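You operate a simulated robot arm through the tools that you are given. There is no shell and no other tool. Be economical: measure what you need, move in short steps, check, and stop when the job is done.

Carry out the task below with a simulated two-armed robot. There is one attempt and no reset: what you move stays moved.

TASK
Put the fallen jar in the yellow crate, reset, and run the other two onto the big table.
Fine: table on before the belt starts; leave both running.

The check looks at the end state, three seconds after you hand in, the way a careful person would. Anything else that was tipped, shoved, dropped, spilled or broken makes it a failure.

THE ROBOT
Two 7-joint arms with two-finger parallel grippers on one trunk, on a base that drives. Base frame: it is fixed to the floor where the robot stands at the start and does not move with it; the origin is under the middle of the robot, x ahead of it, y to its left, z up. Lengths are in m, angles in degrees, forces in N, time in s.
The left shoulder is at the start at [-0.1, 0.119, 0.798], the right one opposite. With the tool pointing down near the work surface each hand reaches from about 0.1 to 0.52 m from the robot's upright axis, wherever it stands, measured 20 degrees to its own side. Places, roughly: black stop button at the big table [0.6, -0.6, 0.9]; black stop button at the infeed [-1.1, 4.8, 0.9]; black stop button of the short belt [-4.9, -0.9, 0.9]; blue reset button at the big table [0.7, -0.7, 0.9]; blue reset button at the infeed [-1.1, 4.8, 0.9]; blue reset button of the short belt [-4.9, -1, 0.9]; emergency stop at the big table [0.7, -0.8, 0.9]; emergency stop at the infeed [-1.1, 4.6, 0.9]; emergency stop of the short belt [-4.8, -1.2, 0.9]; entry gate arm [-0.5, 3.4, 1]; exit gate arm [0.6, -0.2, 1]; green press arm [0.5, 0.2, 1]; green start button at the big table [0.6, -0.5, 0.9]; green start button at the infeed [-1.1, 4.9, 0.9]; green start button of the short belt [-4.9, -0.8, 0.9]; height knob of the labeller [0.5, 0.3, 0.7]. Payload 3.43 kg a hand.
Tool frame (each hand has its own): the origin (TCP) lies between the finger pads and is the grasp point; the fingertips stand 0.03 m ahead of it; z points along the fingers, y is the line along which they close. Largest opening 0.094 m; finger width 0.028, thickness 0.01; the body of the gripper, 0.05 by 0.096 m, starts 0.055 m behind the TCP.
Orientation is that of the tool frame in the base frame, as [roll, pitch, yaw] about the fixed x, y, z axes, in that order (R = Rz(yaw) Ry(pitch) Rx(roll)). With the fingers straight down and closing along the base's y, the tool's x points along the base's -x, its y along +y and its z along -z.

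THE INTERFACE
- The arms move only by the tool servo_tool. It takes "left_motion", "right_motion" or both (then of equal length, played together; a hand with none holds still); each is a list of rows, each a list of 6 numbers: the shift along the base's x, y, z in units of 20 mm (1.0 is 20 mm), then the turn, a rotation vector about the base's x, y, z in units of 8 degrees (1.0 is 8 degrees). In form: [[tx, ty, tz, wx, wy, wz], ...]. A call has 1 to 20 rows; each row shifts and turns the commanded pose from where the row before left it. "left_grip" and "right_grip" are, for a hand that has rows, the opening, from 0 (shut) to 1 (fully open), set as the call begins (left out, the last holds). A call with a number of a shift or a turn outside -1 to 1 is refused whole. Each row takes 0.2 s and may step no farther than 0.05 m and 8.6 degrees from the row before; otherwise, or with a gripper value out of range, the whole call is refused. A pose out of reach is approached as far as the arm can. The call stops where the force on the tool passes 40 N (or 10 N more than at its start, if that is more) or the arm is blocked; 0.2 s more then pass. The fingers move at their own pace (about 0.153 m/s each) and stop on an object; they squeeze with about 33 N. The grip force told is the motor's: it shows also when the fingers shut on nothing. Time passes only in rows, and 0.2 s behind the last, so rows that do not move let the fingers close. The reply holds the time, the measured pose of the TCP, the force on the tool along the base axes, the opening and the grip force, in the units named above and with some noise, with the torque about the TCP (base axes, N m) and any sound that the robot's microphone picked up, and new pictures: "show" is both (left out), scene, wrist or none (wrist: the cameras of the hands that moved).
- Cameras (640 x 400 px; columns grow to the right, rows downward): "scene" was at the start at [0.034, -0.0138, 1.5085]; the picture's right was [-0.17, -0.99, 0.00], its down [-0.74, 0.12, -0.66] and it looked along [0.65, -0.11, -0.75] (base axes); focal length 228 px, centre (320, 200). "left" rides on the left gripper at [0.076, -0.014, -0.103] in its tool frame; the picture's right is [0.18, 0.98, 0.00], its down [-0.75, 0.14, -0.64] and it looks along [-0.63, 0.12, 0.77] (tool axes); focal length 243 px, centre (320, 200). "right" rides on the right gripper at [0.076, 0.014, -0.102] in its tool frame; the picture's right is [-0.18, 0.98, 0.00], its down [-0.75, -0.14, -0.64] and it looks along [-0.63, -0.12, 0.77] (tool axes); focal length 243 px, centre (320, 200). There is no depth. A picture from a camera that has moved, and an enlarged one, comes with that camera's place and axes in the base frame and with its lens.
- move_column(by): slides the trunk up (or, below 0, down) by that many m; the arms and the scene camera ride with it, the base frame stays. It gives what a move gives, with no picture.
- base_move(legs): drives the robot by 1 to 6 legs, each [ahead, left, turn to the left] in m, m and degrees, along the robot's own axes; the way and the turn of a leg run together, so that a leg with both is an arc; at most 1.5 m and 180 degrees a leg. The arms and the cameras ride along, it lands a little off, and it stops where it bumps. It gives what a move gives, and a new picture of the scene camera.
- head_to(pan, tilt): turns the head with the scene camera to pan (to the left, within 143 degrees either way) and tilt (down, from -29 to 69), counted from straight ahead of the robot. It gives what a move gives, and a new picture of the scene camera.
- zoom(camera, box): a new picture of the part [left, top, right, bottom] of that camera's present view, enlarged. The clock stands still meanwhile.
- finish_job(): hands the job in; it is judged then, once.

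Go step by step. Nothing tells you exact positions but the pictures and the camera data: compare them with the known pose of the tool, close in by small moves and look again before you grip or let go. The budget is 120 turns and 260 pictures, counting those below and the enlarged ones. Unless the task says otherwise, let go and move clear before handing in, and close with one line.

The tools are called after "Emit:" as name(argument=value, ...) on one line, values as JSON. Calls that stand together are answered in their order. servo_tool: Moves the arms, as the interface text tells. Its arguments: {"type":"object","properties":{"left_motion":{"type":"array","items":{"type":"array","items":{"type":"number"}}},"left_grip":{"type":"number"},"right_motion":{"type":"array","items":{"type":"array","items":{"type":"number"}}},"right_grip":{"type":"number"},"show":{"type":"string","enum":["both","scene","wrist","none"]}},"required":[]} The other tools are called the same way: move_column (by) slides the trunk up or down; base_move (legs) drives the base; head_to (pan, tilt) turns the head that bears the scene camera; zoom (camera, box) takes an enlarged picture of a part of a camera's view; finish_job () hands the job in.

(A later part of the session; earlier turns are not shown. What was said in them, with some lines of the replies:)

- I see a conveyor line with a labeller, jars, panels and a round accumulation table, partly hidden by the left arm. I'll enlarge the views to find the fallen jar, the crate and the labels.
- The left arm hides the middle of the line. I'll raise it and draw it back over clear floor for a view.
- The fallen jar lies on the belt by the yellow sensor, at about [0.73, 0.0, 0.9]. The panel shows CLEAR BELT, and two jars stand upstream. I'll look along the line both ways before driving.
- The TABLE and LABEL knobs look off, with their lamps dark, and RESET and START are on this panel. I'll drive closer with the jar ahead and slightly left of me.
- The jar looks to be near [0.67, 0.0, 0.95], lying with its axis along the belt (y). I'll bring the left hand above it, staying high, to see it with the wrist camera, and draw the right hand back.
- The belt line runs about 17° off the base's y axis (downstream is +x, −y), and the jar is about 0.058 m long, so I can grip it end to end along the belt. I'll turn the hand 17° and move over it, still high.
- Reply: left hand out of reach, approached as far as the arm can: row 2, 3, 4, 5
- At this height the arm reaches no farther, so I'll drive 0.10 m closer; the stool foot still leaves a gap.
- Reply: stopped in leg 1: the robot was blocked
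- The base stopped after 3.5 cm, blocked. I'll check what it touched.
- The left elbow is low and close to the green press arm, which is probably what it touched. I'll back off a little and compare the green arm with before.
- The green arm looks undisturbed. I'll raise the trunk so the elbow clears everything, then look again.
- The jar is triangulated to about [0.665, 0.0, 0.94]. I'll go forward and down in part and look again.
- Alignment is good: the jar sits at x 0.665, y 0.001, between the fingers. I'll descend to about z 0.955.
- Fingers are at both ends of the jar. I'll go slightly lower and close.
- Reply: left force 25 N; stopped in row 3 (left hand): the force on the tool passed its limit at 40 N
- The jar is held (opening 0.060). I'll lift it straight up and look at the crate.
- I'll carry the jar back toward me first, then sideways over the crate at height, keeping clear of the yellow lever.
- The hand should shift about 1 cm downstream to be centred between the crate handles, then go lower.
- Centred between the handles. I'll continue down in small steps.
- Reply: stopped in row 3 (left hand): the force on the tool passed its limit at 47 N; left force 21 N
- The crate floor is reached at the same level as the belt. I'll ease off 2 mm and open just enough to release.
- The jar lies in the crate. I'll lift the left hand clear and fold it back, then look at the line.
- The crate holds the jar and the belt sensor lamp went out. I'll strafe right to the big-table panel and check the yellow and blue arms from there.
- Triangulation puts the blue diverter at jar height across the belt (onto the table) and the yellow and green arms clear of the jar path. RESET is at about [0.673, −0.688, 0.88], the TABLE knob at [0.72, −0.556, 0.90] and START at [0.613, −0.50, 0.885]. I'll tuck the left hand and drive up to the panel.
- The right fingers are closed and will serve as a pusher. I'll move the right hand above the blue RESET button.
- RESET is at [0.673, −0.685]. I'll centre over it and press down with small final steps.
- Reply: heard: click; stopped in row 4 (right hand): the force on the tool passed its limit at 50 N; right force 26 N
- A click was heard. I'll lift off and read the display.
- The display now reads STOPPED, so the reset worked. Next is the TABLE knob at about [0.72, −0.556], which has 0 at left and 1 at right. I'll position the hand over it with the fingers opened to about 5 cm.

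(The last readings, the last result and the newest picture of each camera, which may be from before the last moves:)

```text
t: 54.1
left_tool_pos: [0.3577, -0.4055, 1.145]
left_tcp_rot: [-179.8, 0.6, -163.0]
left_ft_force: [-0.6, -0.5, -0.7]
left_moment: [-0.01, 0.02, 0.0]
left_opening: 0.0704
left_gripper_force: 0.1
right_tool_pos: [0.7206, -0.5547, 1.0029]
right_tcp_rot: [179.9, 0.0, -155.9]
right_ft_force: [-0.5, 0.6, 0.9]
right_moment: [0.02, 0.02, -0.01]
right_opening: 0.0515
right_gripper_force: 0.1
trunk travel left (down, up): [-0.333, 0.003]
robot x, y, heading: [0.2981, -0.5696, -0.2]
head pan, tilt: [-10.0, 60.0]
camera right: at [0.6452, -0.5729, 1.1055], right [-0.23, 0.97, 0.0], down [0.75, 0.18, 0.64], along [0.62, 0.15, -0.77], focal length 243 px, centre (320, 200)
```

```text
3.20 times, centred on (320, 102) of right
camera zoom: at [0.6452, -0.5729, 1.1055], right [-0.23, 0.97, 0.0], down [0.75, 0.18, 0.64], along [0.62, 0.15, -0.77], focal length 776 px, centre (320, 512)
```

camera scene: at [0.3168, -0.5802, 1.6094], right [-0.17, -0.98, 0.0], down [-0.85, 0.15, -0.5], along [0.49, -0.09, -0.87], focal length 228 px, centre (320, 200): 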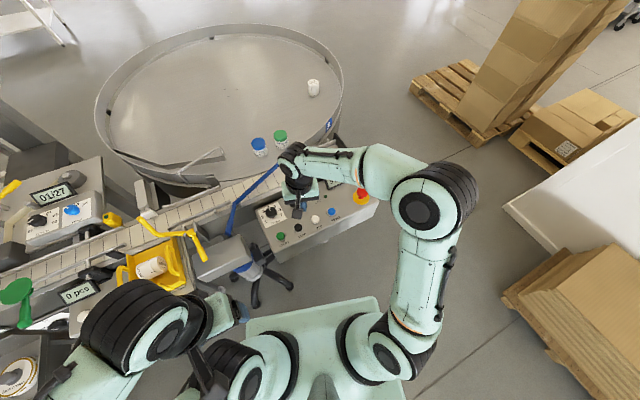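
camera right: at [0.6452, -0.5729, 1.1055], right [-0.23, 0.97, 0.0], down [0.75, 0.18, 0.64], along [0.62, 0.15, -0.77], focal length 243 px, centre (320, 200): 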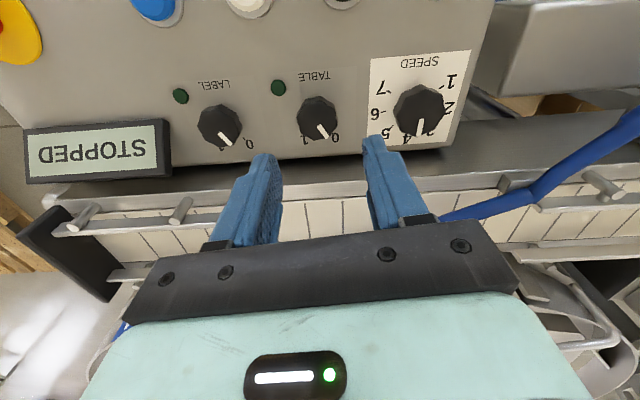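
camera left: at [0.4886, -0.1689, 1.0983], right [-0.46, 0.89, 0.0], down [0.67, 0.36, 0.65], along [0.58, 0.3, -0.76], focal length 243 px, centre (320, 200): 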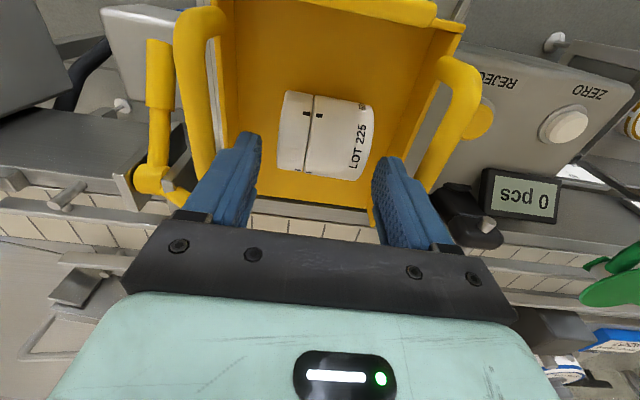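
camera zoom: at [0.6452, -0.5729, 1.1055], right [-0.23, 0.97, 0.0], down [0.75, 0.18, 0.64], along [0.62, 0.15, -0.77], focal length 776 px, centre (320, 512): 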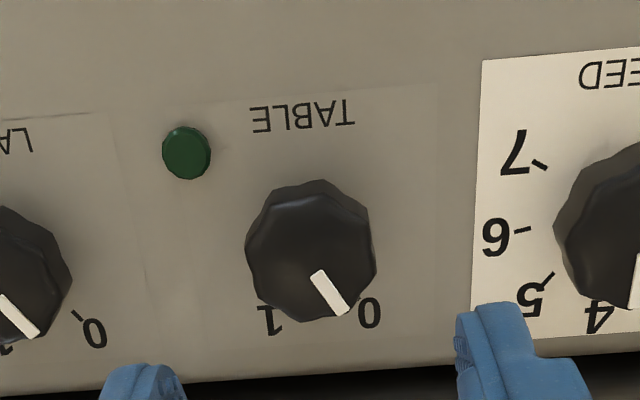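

Emit:
servo_tool(right_motion=[[0.05, -0.08, -1, 0, 0, 0], [0, 0, -1, 0, 0, 0], [0, 0, -1, 0, 0, 0], [0, 0, -0.7, 0, 0, 0]], show="wrist")

```text
t: 55.1
left_tool_pos: [0.3569, -0.4057, 1.1447]
left_tcp_rot: [-179.8, 0.4, -163.2]
left_ft_force: [0.7, 0.4, 0.4]
left_moment: [-0.01, 0.01, -0.04]
left_opening: 0.0708
left_gripper_force: 0.2
right_tool_pos: [0.7215, -0.5554, 0.9284]
right_tcp_rot: [179.9, 0.1, -156.0]
right_ft_force: [0.2, 0.1, 0.7]
right_moment: [0.03, 0.0, -0.02]
right_opening: 0.0517
right_gripper_force: 0.1
trunk travel left (down, up): [-0.333, 0.003]
robot x, y, heading: [0.2942, -0.5686, -0.1]
head pan, tilt: [-10.0, 60.0]
camera right: at [0.6464, -0.5748, 1.0314], right [-0.23, 0.97, 0.0], down [0.75, 0.18, 0.64], along [0.62, 0.15, -0.77], focal length 243 px, centre (320, 200)
```

right: 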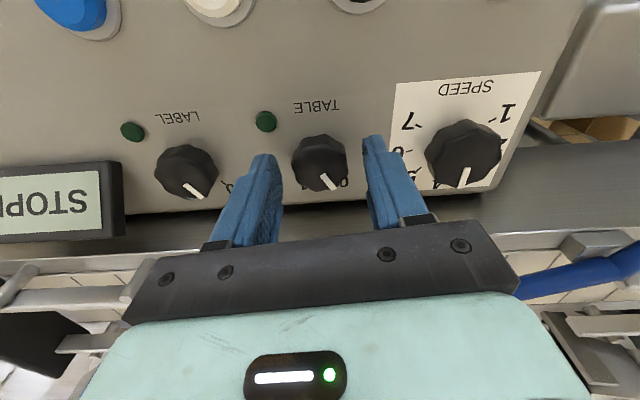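

Emit:
servo_tool(right_motion=[[0, 0, -0.25, 0, 0, 0], [0, 0, -0.2, 0, 0, 0]], show="none")

Emit:
servo_tool(right_motion=[[0, 0, 0, 0, 0, 0], [0, 0, 0, 0, 0, 0], [0, 0, 0, 0, 0, 0]], right_grip=0.2, show="wrist")

```text
t: 55.7
left_tool_pos: [0.358, -0.4064, 1.1456]
left_tcp_rot: [-179.8, 0.5, -163.1]
left_ft_force: [0.5, 0.4, -0.7]
left_moment: [0.02, -0.01, 0.01]
left_opening: 0.0707
left_gripper_force: 0.1
right_tool_pos: [0.7223, -0.557, 0.9212]
right_tcp_rot: [179.9, 0.1, -155.9]
right_ft_force: [1.0, 0.1, 0.9]
right_moment: [0.04, 0.02, 0.04]
right_opening: 0.0516
right_gripper_force: 0.1
trunk travel left (down, up): [-0.333, 0.003]
robot x, y, heading: [0.2955, -0.5696, -0.2]
head pan, tilt: [-10.0, 60.0]
```

```text
t: 56.5
left_tool_pos: [0.3579, -0.4063, 1.146]
left_tcp_rot: [-179.9, 0.5, -163.2]
left_ft_force: [0.3, 0.3, 0.1]
left_moment: [-0.04, 0.02, 0.0]
left_opening: 0.0706
left_gripper_force: 0.0
right_tool_pos: [0.7208, -0.5573, 0.9204]
right_tcp_rot: [180.0, 0.1, -156.0]
right_ft_force: [0.9, -0.6, 0.3]
right_moment: [0.05, -0.24, -0.02]
right_opening: 0.0333
right_gripper_force: 44.6
trunk travel left (down, up): [-0.333, 0.003]
robot x, y, heading: [0.2944, -0.5651, 0.0]
head pan, tilt: [-10.0, 60.0]
camera right: at [0.6466, -0.5751, 1.0224], right [-0.23, 0.97, 0.0], down [0.75, 0.18, 0.64], along [0.63, 0.15, -0.77], focal length 243 px, centre (320, 200)
```

right: 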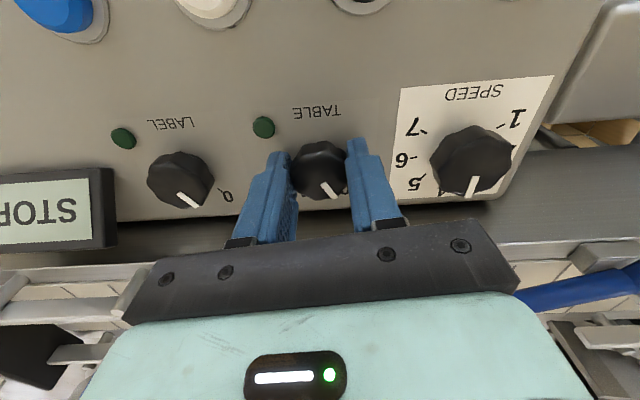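

Knob gripped (0.033 m). Now I'll turn it clockwise about 64°.

Emit:
servo_tool(right_motion=[[0, 0, 0, 0, 0, -1], [0, 0, 0, 0, 0, -1], [0, 0, 0, 0, 0, -1], [0, 0, 0, 0, 0, -1], [0, 0, 0, 0, 0, -1], [0, 0, 0, 0, 0, -1], [0, 0, 0, 0, 0, -1], [0, 0, 0, 0, 0, -1]], show="both")

```text
t: 58.3
left_tool_pos: [0.3592, -0.4058, 1.1443]
left_tcp_rot: [-179.8, 0.5, -163.1]
left_ft_force: [-0.4, 0.1, -0.2]
left_moment: [0.04, 0.02, -0.02]
left_opening: 0.0706
left_gripper_force: 0.0
right_tool_pos: [0.7219, -0.5545, 0.92]
right_tcp_rot: [-180.0, 0.1, 140.2]
right_ft_force: [4.7, 10.8, -5.7]
right_moment: [0.26, 0.07, 0.75]
right_opening: 0.0334
right_gripper_force: 44.9
trunk travel left (down, up): [-0.333, 0.003]
robot x, y, heading: [0.2946, -0.5694, 0.1]
head pan, tilt: [-10.0, 60.0]
camera scene: at [0.3179, -0.5789, 1.6094], right [-0.17, -0.98, 0.0], down [-0.85, 0.15, -0.5], along [0.49, -0.09, -0.87], focal length 228 px, centre (320, 200)
camera right: at [0.6726, -0.4945, 1.0227], right [0.77, 0.64, 0.0], down [0.49, -0.59, 0.64], along [0.41, -0.5, -0.77], focal length 243 px, centre (320, 200)
```

scene: 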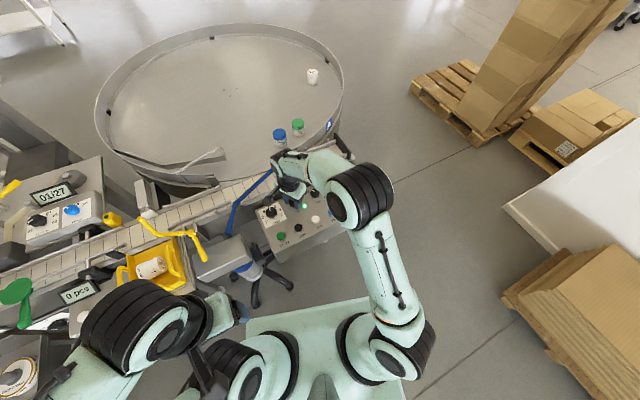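
right: 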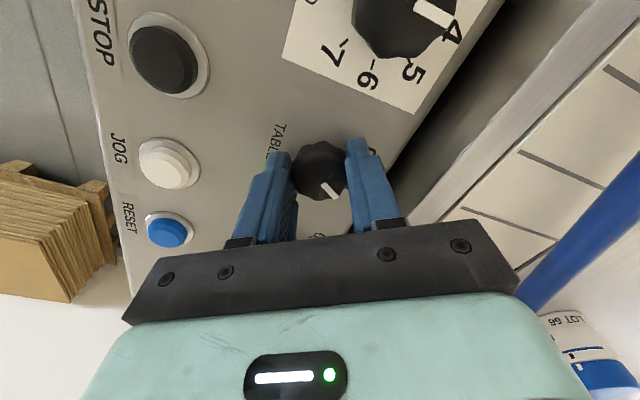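

The table is turning and its lamp is lit. I'll release the knob and rise straight up.

Emit:
servo_tool(right_motion=[[0, 0, 0, 0, 0, 0], [0, 0, 0, 0, 0, 0]], right_grip=0.55, show="none")

Emit:
servo_tool(right_motion=[[0, 0, 1, 0, 0, 0], [0, 0, 1, 0, 0, 0], [0, 0, 1, 0, 0, 0], [0, 0, 1, 0, 0, 0], [-0.5, 0, 0.5, 0, 0, 1], [-1, 0.3, 0, 0, 0, 1], [-1, 0.4, 0, 0, 0, 1], [-1, 0.5, 0, 0, 0, 1], [-1, 0.5, 0, 0, 0, 1]], right_grip=0.55, show="both")

Emit:
zoom(camera="scene", box=[90, 20, 390, 220])

```text
t: 58.9
left_tool_pos: [0.3572, -0.4056, 1.1461]
left_tcp_rot: [-179.8, 0.6, -163.1]
left_ft_force: [0.3, -0.3, 0.8]
left_moment: [0.02, -0.02, -0.02]
left_opening: 0.0702
left_gripper_force: 0.0
right_tool_pos: [0.721, -0.5566, 0.9198]
right_tcp_rot: [-180.0, 0.1, 140.1]
right_ft_force: [-0.9, 0.5, -0.9]
right_moment: [0.01, 0.01, 0.01]
right_opening: 0.0518
right_gripper_force: 0.1
trunk travel left (down, up): [-0.333, 0.003]
robot x, y, heading: [0.2989, -0.5714, -0.1]
head pan, tilt: [-10.0, 60.0]
```

```text
t: 60.9
left_tool_pos: [0.3573, -0.4063, 1.1447]
left_tcp_rot: [-179.8, 0.4, -163.1]
left_ft_force: [0.2, -0.3, 0.3]
left_moment: [0.01, -0.02, 0.01]
left_opening: 0.0707
left_gripper_force: 0.1
right_tool_pos: [0.6299, -0.5232, 1.0094]
right_tcp_rot: [179.8, 0.1, -179.8]
right_ft_force: [0.0, -0.2, 0.1]
right_moment: [-0.03, 0.0, -0.02]
right_opening: 0.0514
right_gripper_force: 0.1
trunk travel left (down, up): [-0.333, 0.003]
robot x, y, heading: [0.2988, -0.5661, -0.1]
head pan, tilt: [-10.0, 60.0]
camera scene: at [0.3163, -0.5806, 1.6094], right [-0.17, -0.98, 0.0], down [-0.85, 0.15, -0.5], along [0.49, -0.09, -0.87], focal length 228 px, centre (320, 200)
camera right: at [0.554, -0.5089, 1.1128], right [0.18, 0.98, 0.0], down [0.75, -0.14, 0.64], along [0.63, -0.12, -0.77], focal length 243 px, centre (320, 200)
```

scene: 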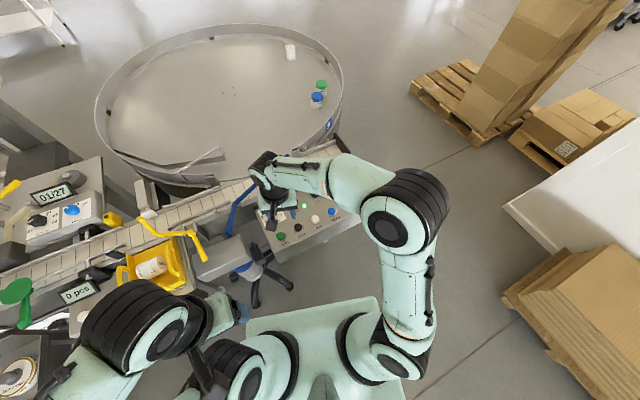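
right: 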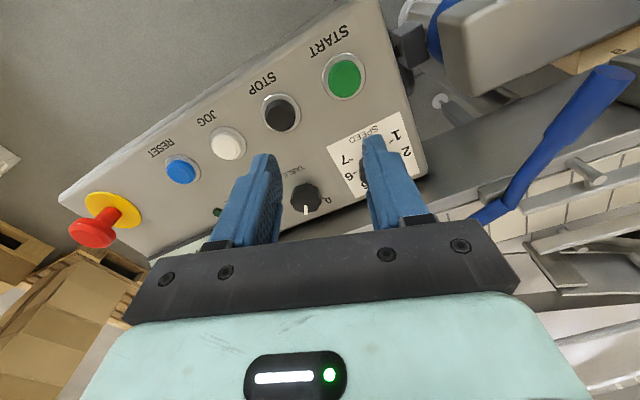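

```text
2.00 times, centred on (240, 120) of scene
camera zoom: at [0.3163, -0.5806, 1.6094], right [-0.17, -0.98, 0.0], down [-0.85, 0.15, -0.5], along [0.49, -0.09, -0.87], focal length 456 px, centre (480, 360)
```

zoom: 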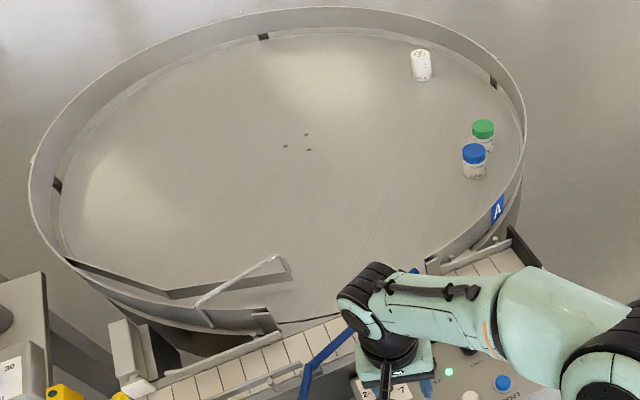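

START is at about [0.609, −0.50]. I'll close the fingers and centre above it.

Emit:
servo_tool(right_motion=[[-0.5, 0.6, 0, 0, 0, 0], [-0.5, 0.55, 0, 0, 0, 0], [0, 0, -1, 0, 0, 0], [0, 0, -1, 0, 0, 0], [0, 0, -1, 0, 0, 0]], right_grip=0, show="wrist")

```text
t: 62.1
left_tool_pos: [0.3583, -0.406, 1.1446]
left_tcp_rot: [-179.8, 0.5, -163.1]
left_ft_force: [-0.4, -0.4, 0.6]
left_moment: [0.02, 0.0, -0.01]
left_opening: 0.0704
left_gripper_force: 0.1
right_tool_pos: [0.6108, -0.5003, 0.9503]
right_tcp_rot: [179.9, 0.2, 180.0]
right_ft_force: [0.3, 1.2, -0.9]
right_moment: [0.04, -0.02, -0.02]
right_opening: 0.0
right_gripper_force: 33.6
trunk travel left (down, up): [-0.333, 0.003]
robot x, y, heading: [0.2935, -0.5713, 0.1]
head pan, tilt: [-10.0, 60.0]
camera right: at [0.5347, -0.485, 1.0527], right [0.18, 0.98, 0.0], down [0.75, -0.14, 0.64], along [0.63, -0.12, -0.77], focal length 243 px, centre (320, 200)
```

right: 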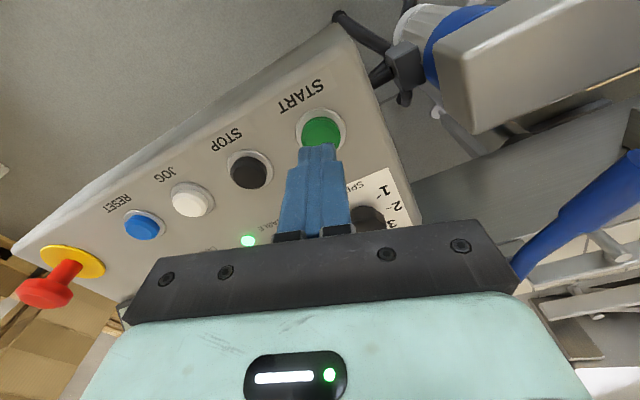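

Emit:
servo_tool(right_motion=[[0, 0, -1, 0, 0, 0], [0, 0, -0.3, 0, 0, 0], [0, 0, -0.3, 0, 0, 0], [0, 0, -0.25, 0, 0, 0], [0, 0, -0.2, 0, 0, 0]], show="scene")

Emit:
servo_tool(right_motion=[[0, 0, 0.5, 0, 0, 0], [0, 0, 1, 0, 0, 0], [0, 0, 1, 0, 0, 0], [0, 0, 1, 0, 0, 0], [0, 0, 1, 0, 0, 0], [-1, 0, 0.5, 0, 0, 0], [-1, 0, 0, 0, 0, 0], [-1, 0, 0, 0, 0, 0], [-1, 0, 0, 0, 0, 0], [-1, 0, 0, 0, 0, 0]], show="both")

```text
t: 63.2
left_tool_pos: [0.3551, -0.4084, 1.1471]
left_tcp_rot: [-179.8, 0.7, -163.1]
left_ft_force: [0.5, -0.6, -0.1]
left_moment: [-0.02, 0.0, 0.0]
left_opening: 0.0706
left_gripper_force: 0.2
right_tool_pos: [0.6116, -0.4979, 0.9182]
right_tcp_rot: [179.2, 0.9, -180.0]
right_ft_force: [-2.8, -4.5, 24.8]
right_moment: [-0.18, 0.3, 0.03]
right_opening: 0.0
right_gripper_force: 33.3
trunk travel left (down, up): [-0.333, 0.003]
robot x, y, heading: [0.2949, -0.5688, -0.1]
head pan, tilt: [-10.0, 60.0]
heard: click
stopped in row 5 (right hand): the force on the tool passed its limit at 53 N (the readings are from after the stop); the commanded pose is now the measured one
camera scene: at [0.3124, -0.5836, 1.6096], right [-0.18, -0.98, 0.0], down [-0.85, 0.15, -0.5], along [0.49, -0.09, -0.86], focal length 228 px, centre (320, 200)
```

scene: 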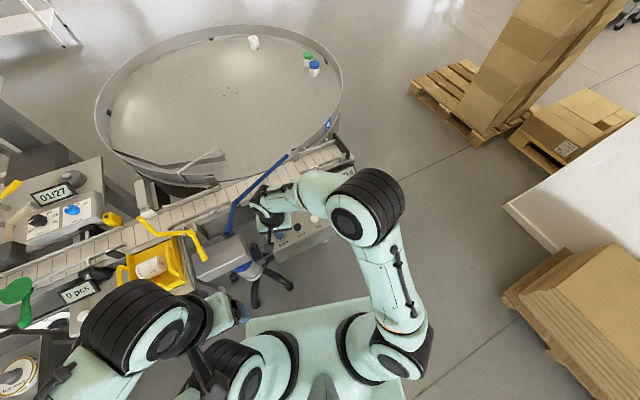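

```text
t: 65.4
left_tool_pos: [0.3572, -0.4058, 1.1466]
left_tcp_rot: [-179.8, 0.5, -163.1]
left_ft_force: [-0.3, -0.4, 0.7]
left_moment: [-0.01, -0.02, -0.03]
left_opening: 0.0704
left_gripper_force: 0.1
right_tool_pos: [0.5108, -0.4989, 1.0132]
right_tcp_rot: [179.7, 0.4, -180.0]
right_ft_force: [0.0, 0.0, -0.1]
right_moment: [0.05, 0.02, -0.01]
right_opening: 0.0
right_gripper_force: 32.8
trunk travel left (down, up): [-0.333, 0.003]
robot x, y, heading: [0.2957, -0.5664, -0.0]
head pan, tilt: [-10.0, 60.0]
camera scene: at [0.3162, -0.5809, 1.6094], right [-0.17, -0.98, 0.0], down [-0.85, 0.15, -0.5], along [0.49, -0.09, -0.87], focal length 228 px, centre (320, 200)
camera right: at [0.4345, -0.4848, 1.1159], right [0.18, 0.98, 0.01], down [0.75, -0.14, 0.65], along [0.64, -0.11, -0.76], focal length 243 px, centre (320, 200)
```

scene: 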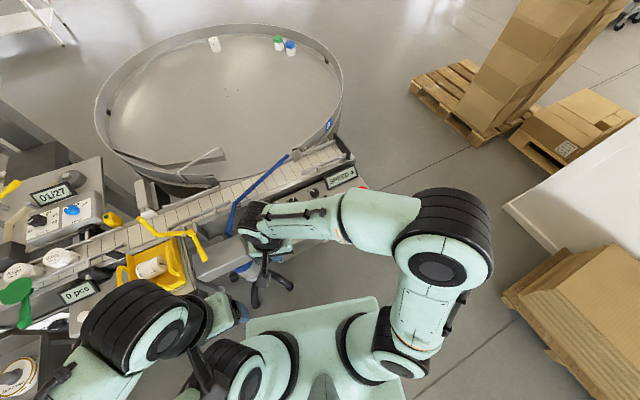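
right: 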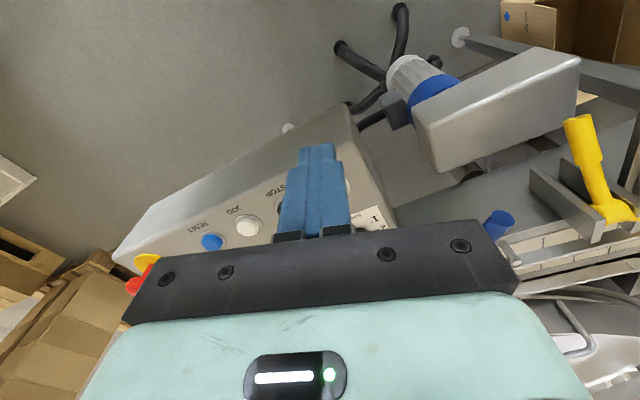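

The belt is running ("SPEED 4") and the two jars are moving past the labeller. I'll watch them in short waits, retracting the right hand meanwhile.

Emit:
servo_tool(right_motion=[[-1, -0.5, 0.5, 0, 0, 0], [-1, -0.5, 0.5, 0, 0, 0], [-0.5, -1, 0, 0, 0, 0], [0, -1, 0, 0, 0, 0]], show="scene")

Emit:
zoom(camera="scene", box=[0, 120, 360, 320])

```text
t: 66.4
left_tool_pos: [0.3588, -0.4072, 1.1462]
left_tcp_rot: [-179.8, 0.5, -163.1]
left_ft_force: [0.3, -0.2, 1.4]
left_moment: [-0.01, 0.03, -0.01]
left_opening: 0.0704
left_gripper_force: 0.1
right_tool_pos: [0.4612, -0.5587, 1.0342]
right_tcp_rot: [179.7, 0.3, -179.9]
right_ft_force: [0.1, -0.7, 0.4]
right_moment: [0.01, 0.0, -0.02]
right_opening: 0.0002
right_gripper_force: 32.9
trunk travel left (down, up): [-0.333, 0.003]
robot x, y, heading: [0.2964, -0.5675, 0.3]
head pan, tilt: [-10.0, 60.0]
camera scene: at [0.3165, -0.5814, 1.6094], right [-0.17, -0.98, 0.0], down [-0.85, 0.15, -0.5], along [0.49, -0.09, -0.87], focal length 228 px, centre (320, 200)
```

scene: 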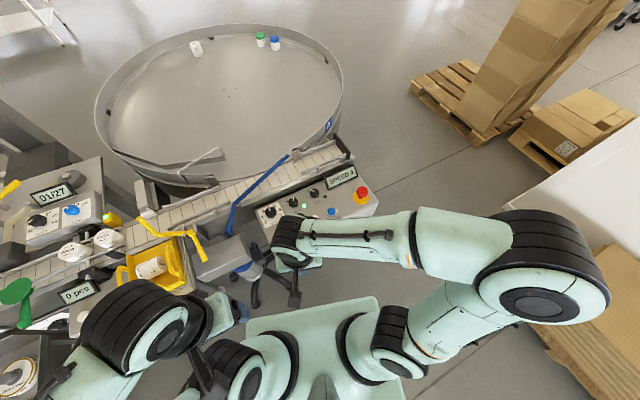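

```text
1.78 times, centred on (180, 220) of scene
camera zoom: at [0.3165, -0.5814, 1.6094], right [-0.17, -0.98, 0.0], down [-0.85, 0.15, -0.5], along [0.49, -0.09, -0.87], focal length 405 px, centre (569, 164)
```

zoom: 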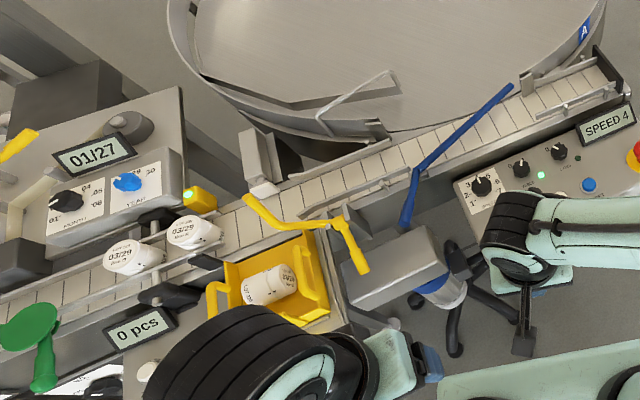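

Emit:
servo_tool(right_motion=[[0, -1, 0, 0, 0, 0]], show="none")

Emit:
zoom(camera="scene", box=[40, 140, 300, 300])

Emit:
servo_tool(right_motion=[[0, -1, 0, 0, 0, 0], [0, 0, 0, 0, 0, 0]], show="none")

Emit:
zoom(camera="scene", box=[40, 140, 300, 300])

```text
t: 66.8
left_tool_pos: [0.3567, -0.408, 1.1447]
left_tcp_rot: [-179.8, 0.4, -163.1]
left_ft_force: [-0.1, 0.0, -0.1]
left_moment: [0.0, 0.01, -0.01]
left_opening: 0.0704
left_gripper_force: 0.1
right_tool_pos: [0.4618, -0.5803, 1.0335]
right_tcp_rot: [179.6, 0.4, 180.0]
right_ft_force: [0.0, 0.0, 0.2]
right_moment: [0.02, 0.03, 0.01]
right_opening: 0.0001
right_gripper_force: 33.3
trunk travel left (down, up): [-0.333, 0.003]
robot x, y, heading: [0.2982, -0.5682, -0.2]
head pan, tilt: [-10.0, 60.0]
```

```text
2.46 times, centred on (170, 220) of scene
camera zoom: at [0.3163, -0.5822, 1.6094], right [-0.17, -0.98, 0.0], down [-0.85, 0.15, -0.5], along [0.49, -0.09, -0.87], focal length 561 px, centre (689, 151)
```

zoom: 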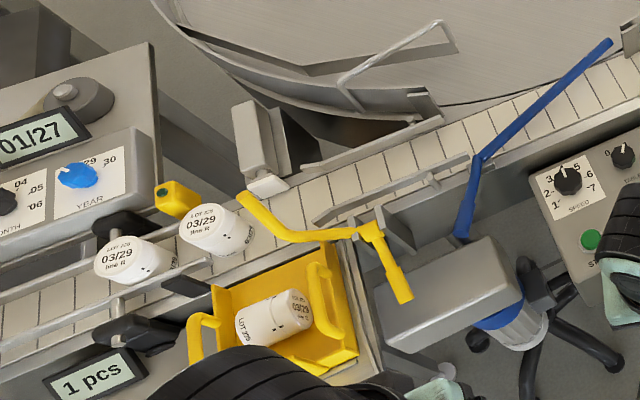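

```text
t: 67.4
left_tool_pos: [0.357, -0.406, 1.146]
left_tcp_rot: [-179.9, 0.4, -163.1]
left_ft_force: [-0.5, -0.7, -0.1]
left_moment: [-0.02, 0.0, -0.05]
left_opening: 0.0703
left_gripper_force: 0.0
right_tool_pos: [0.4629, -0.5974, 1.0335]
right_tcp_rot: [179.7, 0.4, -179.9]
right_ft_force: [0.6, -1.2, 0.0]
right_moment: [-0.05, 0.01, 0.01]
right_opening: 0.0002
right_gripper_force: 33.0
trunk travel left (down, up): [-0.333, 0.003]
robot x, y, heading: [0.2973, -0.568, -0.1]
head pan, tilt: [-10.0, 60.0]
```

```text
2.46 times, centred on (170, 220) of scene
camera zoom: at [0.3168, -0.5802, 1.6094], right [-0.17, -0.98, 0.0], down [-0.85, 0.15, -0.5], along [0.49, -0.09, -0.87], focal length 561 px, centre (689, 151)
```

zoom: 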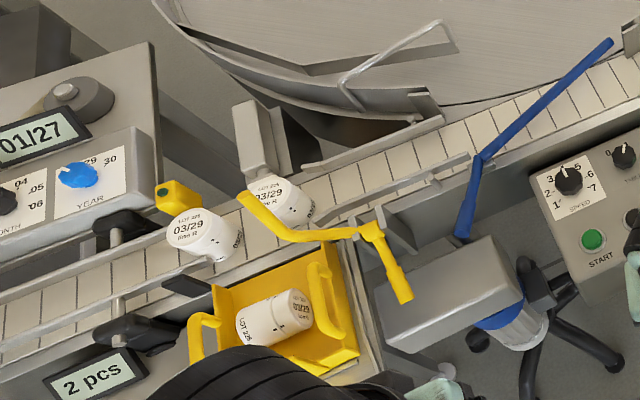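

The first jar passes behind the yellow arm without touching it, and the counter shows 2. I'll keep watching.

Emit:
servo_tool(right_motion=[[0, 0, 0, 0, 0, 0], [0, 0, 0, 0, 0, 0]], show="none")

Emit:
zoom(camera="scene", box=[90, 100, 350, 260])

Emit:
servo_tool(right_motion=[[0, 0, 0, 0, 0, 0], [0, 0, 0, 0, 0, 0], [0, 0, 0, 0, 0, 0], [0, 0, 0, 0, 0, 0], [0, 0, 0, 0, 0, 0]], show="none")

Emit:
zoom(camera="scene", box=[80, 20, 400, 220])

```text
t: 68.0
left_tool_pos: [0.3585, -0.4062, 1.1464]
left_tcp_rot: [-179.8, 0.5, -163.1]
left_ft_force: [0.4, 0.7, -0.2]
left_moment: [0.0, -0.01, 0.01]
left_opening: 0.0705
left_gripper_force: 0.0
right_tool_pos: [0.4624, -0.5988, 1.0325]
right_tcp_rot: [179.7, 0.3, -179.9]
right_ft_force: [-0.2, -0.5, -0.5]
right_moment: [-0.02, -0.01, 0.02]
right_opening: 0.0004
right_gripper_force: 33.3
trunk travel left (down, up): [-0.333, 0.003]
robot x, y, heading: [0.2907, -0.5674, 0.1]
head pan, tilt: [-10.0, 60.0]
```

```text
2.46 times, centred on (220, 180) of scene
camera zoom: at [0.3167, -0.5807, 1.6094], right [-0.17, -0.98, 0.0], down [-0.85, 0.15, -0.5], along [0.49, -0.09, -0.87], focal length 561 px, centre (566, 249)
```

zoom: 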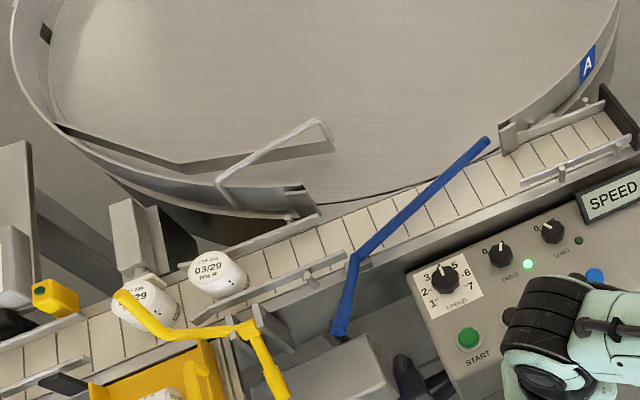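

```text
t: 69.2
left_tool_pos: [0.3575, -0.4055, 1.1457]
left_tcp_rot: [-179.7, 0.5, -163.1]
left_ft_force: [-0.5, 0.1, -0.3]
left_moment: [0.0, 0.02, 0.02]
left_opening: 0.0707
left_gripper_force: 0.0
right_tool_pos: [0.462, -0.5986, 1.033]
right_tcp_rot: [179.8, 0.3, -179.9]
right_ft_force: [0.5, 0.3, 0.8]
right_moment: [0.01, -0.02, -0.01]
right_opening: 0.0
right_gripper_force: 33.1
trunk travel left (down, up): [-0.333, 0.003]
robot x, y, heading: [0.2916, -0.5688, -0.0]
head pan, tilt: [-10.0, 60.0]
```

```text
2.00 times, centred on (240, 120) of scene
camera zoom: at [0.3166, -0.5808, 1.6094], right [-0.17, -0.98, 0.0], down [-0.85, 0.15, -0.5], along [0.49, -0.09, -0.87], focal length 456 px, centre (480, 360)
```

zoom: 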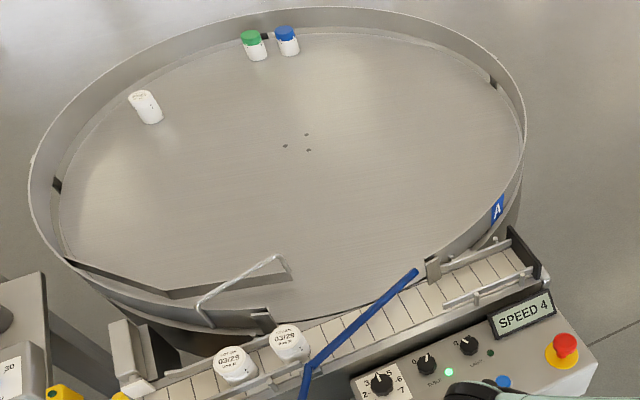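

Emit:
servo_tool(right_motion=[[0, 0, 0, 0, 0, 0], [0, 0, 0, 0, 0, 0], [0, 0, 0, 0, 0, 0], [0, 0, 0, 0, 0, 0], [0, 0, 0, 0, 0, 0], [0, 0, 0, 0, 0, 0], [0, 0, 0, 0, 0, 0]], show="none")

Emit:
zoom(camera="scene", box=[80, 20, 400, 220])

Emit:
servo_tool(right_motion=[[0, 0, 0, 0, 0, 0], [0, 0, 0, 0, 0, 0], [0, 0, 0, 0, 0, 0], [0, 0, 0, 0, 0, 0], [0, 0, 0, 0, 0, 0], [0, 0, 0, 0, 0, 0], [0, 0, 0, 0, 0, 0]], show="none")

Emit:
zoom(camera="scene", box=[80, 20, 400, 220])

```text
t: 70.8
left_tool_pos: [0.3568, -0.406, 1.1459]
left_tcp_rot: [-179.8, 0.5, -163.1]
left_ft_force: [-0.2, 0.2, 0.8]
left_moment: [0.01, -0.03, -0.01]
left_opening: 0.0704
left_gripper_force: 0.1
right_tool_pos: [0.463, -0.599, 1.0332]
right_tcp_rot: [179.7, 0.3, -180.0]
right_ft_force: [0.5, 0.0, 0.5]
right_moment: [0.02, -0.02, 0.03]
right_opening: 0.0
right_gripper_force: 32.5
trunk travel left (down, up): [-0.333, 0.003]
robot x, y, heading: [0.2996, -0.5705, 0.0]
head pan, tilt: [-10.0, 60.0]
```

```text
2.00 times, centred on (240, 120) of scene
camera zoom: at [0.3166, -0.5808, 1.6094], right [-0.17, -0.98, 0.0], down [-0.85, 0.15, -0.5], along [0.49, -0.09, -0.87], focal length 456 px, centre (480, 360)
```

zoom: 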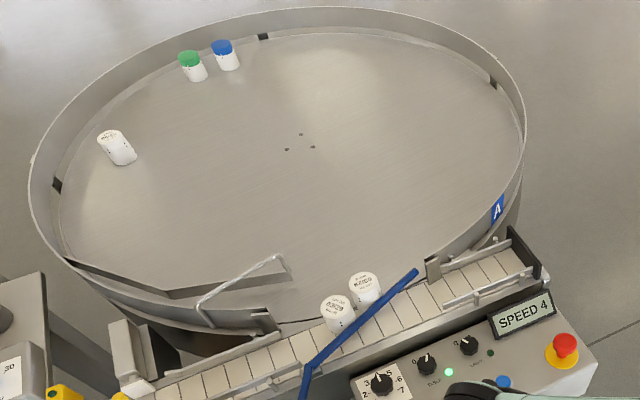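

```text
t: 72.4
left_tool_pos: [0.3559, -0.4056, 1.1445]
left_tcp_rot: [-179.8, 0.5, -163.1]
left_ft_force: [-0.9, -0.8, -0.2]
left_moment: [0.03, 0.01, -0.01]
left_opening: 0.0705
left_gripper_force: 0.1
right_tool_pos: [0.4625, -0.599, 1.0324]
right_tcp_rot: [179.7, 0.3, -179.9]
right_ft_force: [-0.3, 0.6, -0.3]
right_moment: [-0.01, 0.03, -0.01]
right_opening: 0.0
right_gripper_force: 33.1
trunk travel left (down, up): [-0.333, 0.003]
robot x, y, heading: [0.2971, -0.5656, 0.1]
head pan, tilt: [-10.0, 60.0]
```

```text
2.00 times, centred on (240, 120) of scene
camera zoom: at [0.3166, -0.5808, 1.6094], right [-0.17, -0.98, 0.0], down [-0.85, 0.15, -0.5], along [0.49, -0.09, -0.87], focal length 456 px, centre (480, 360)
```

zoom: 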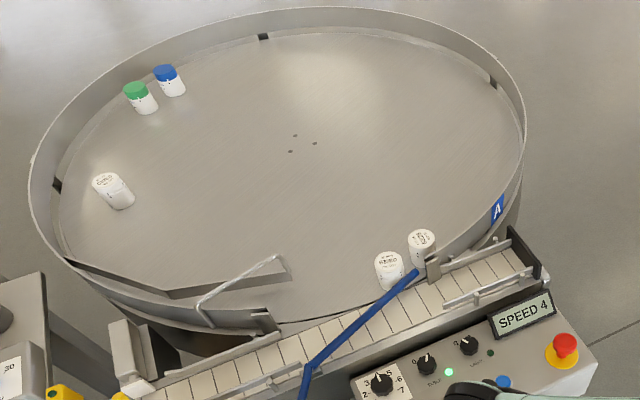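

Both jars are moving onto the table. I'll wait a little longer to see them carried clear, and check that the crate is undisturbed.

Emit:
servo_tool(right_motion=[[0, 0, 0, 0, 0, 0], [0, 0, 0, 0, 0, 0], [0, 0, 0, 0, 0, 0], [0, 0, 0, 0, 0, 0], [0, 0, 0, 0, 0, 0], [0, 0, 0, 0, 0, 0], [0, 0, 0, 0, 0, 0], [0, 0, 0, 0, 0, 0], [0, 0, 0, 0, 0, 0], [0, 0, 0, 0, 0, 0], [0, 0, 0, 0, 0, 0], [0, 0, 0, 0, 0, 0], [0, 0, 0, 0, 0, 0]], show="scene")

Emit:
zoom(camera="scene", box=[80, 20, 400, 220])

Emit:
zoom(camera="scene", box=[0, 160, 260, 330])

```text
t: 75.2
left_tool_pos: [0.3574, -0.4055, 1.1459]
left_tcp_rot: [-179.8, 0.4, -163.1]
left_ft_force: [-0.7, 1.0, 0.1]
left_moment: [-0.02, 0.04, -0.02]
left_opening: 0.0704
left_gripper_force: 0.0
right_tool_pos: [0.4623, -0.5984, 1.0332]
right_tcp_rot: [179.7, 0.3, 179.9]
right_ft_force: [0.6, 0.7, -0.8]
right_moment: [-0.01, 0.03, -0.02]
right_opening: 0.0
right_gripper_force: 32.8
trunk travel left (down, up): [-0.333, 0.003]
robot x, y, heading: [0.2959, -0.5725, -0.2]
head pan, tilt: [-10.0, 60.0]
camera scene: at [0.3166, -0.5808, 1.6094], right [-0.17, -0.98, 0.0], down [-0.85, 0.15, -0.5], along [0.49, -0.09, -0.87], focal length 228 px, centre (320, 200)
```

scene: 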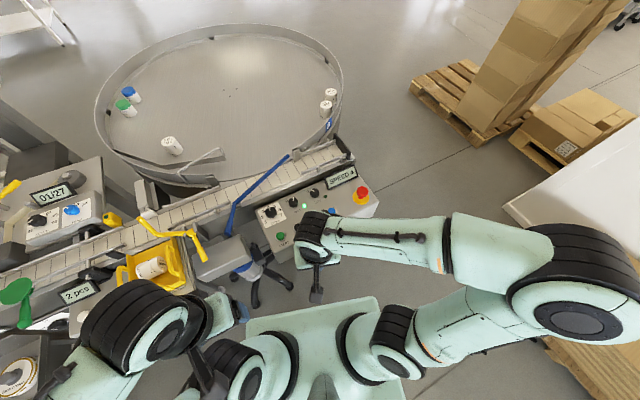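

```text
2.00 times, centred on (240, 120) of scene
camera zoom: at [0.3166, -0.5808, 1.6094], right [-0.17, -0.98, 0.0], down [-0.85, 0.15, -0.5], along [0.49, -0.09, -0.87], focal length 456 px, centre (480, 360)
```

zoom: 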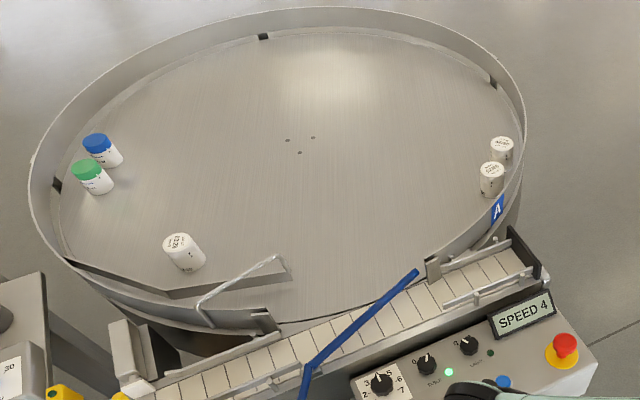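

```text
2.35 times, centred on (130, 245) of scene
camera zoom: at [0.3166, -0.5808, 1.6094], right [-0.17, -0.98, 0.0], down [-0.85, 0.15, -0.5], along [0.49, -0.09, -0.87], focal length 536 px, centre (767, 94)
```

zoom: 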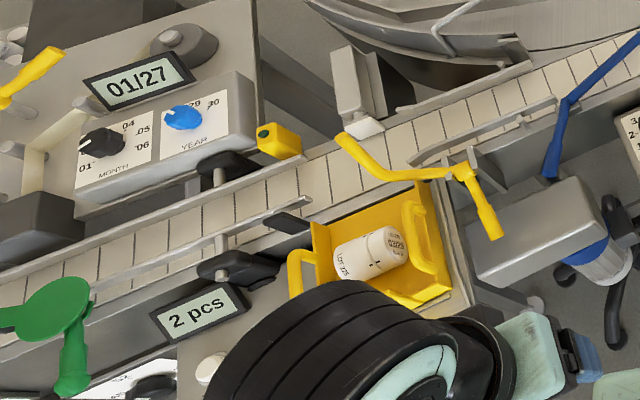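

Both jars stand on the turning table, the belt is running at SPEED 4, the fallen jar lies in the yellow crate, and both hands are clear. I'll hand in.

Emit:
finish_job()

```text
The job is handed in.
```

The job is done: the fallen jar is lying in the yellow crate, I reset the line, and the other two jars are standing on the big table. The table went on before the belt, and both are still running. Early on, the base was blocked once while driving up to the belt; I couldn't tell what it touched, and nothing looked moved.
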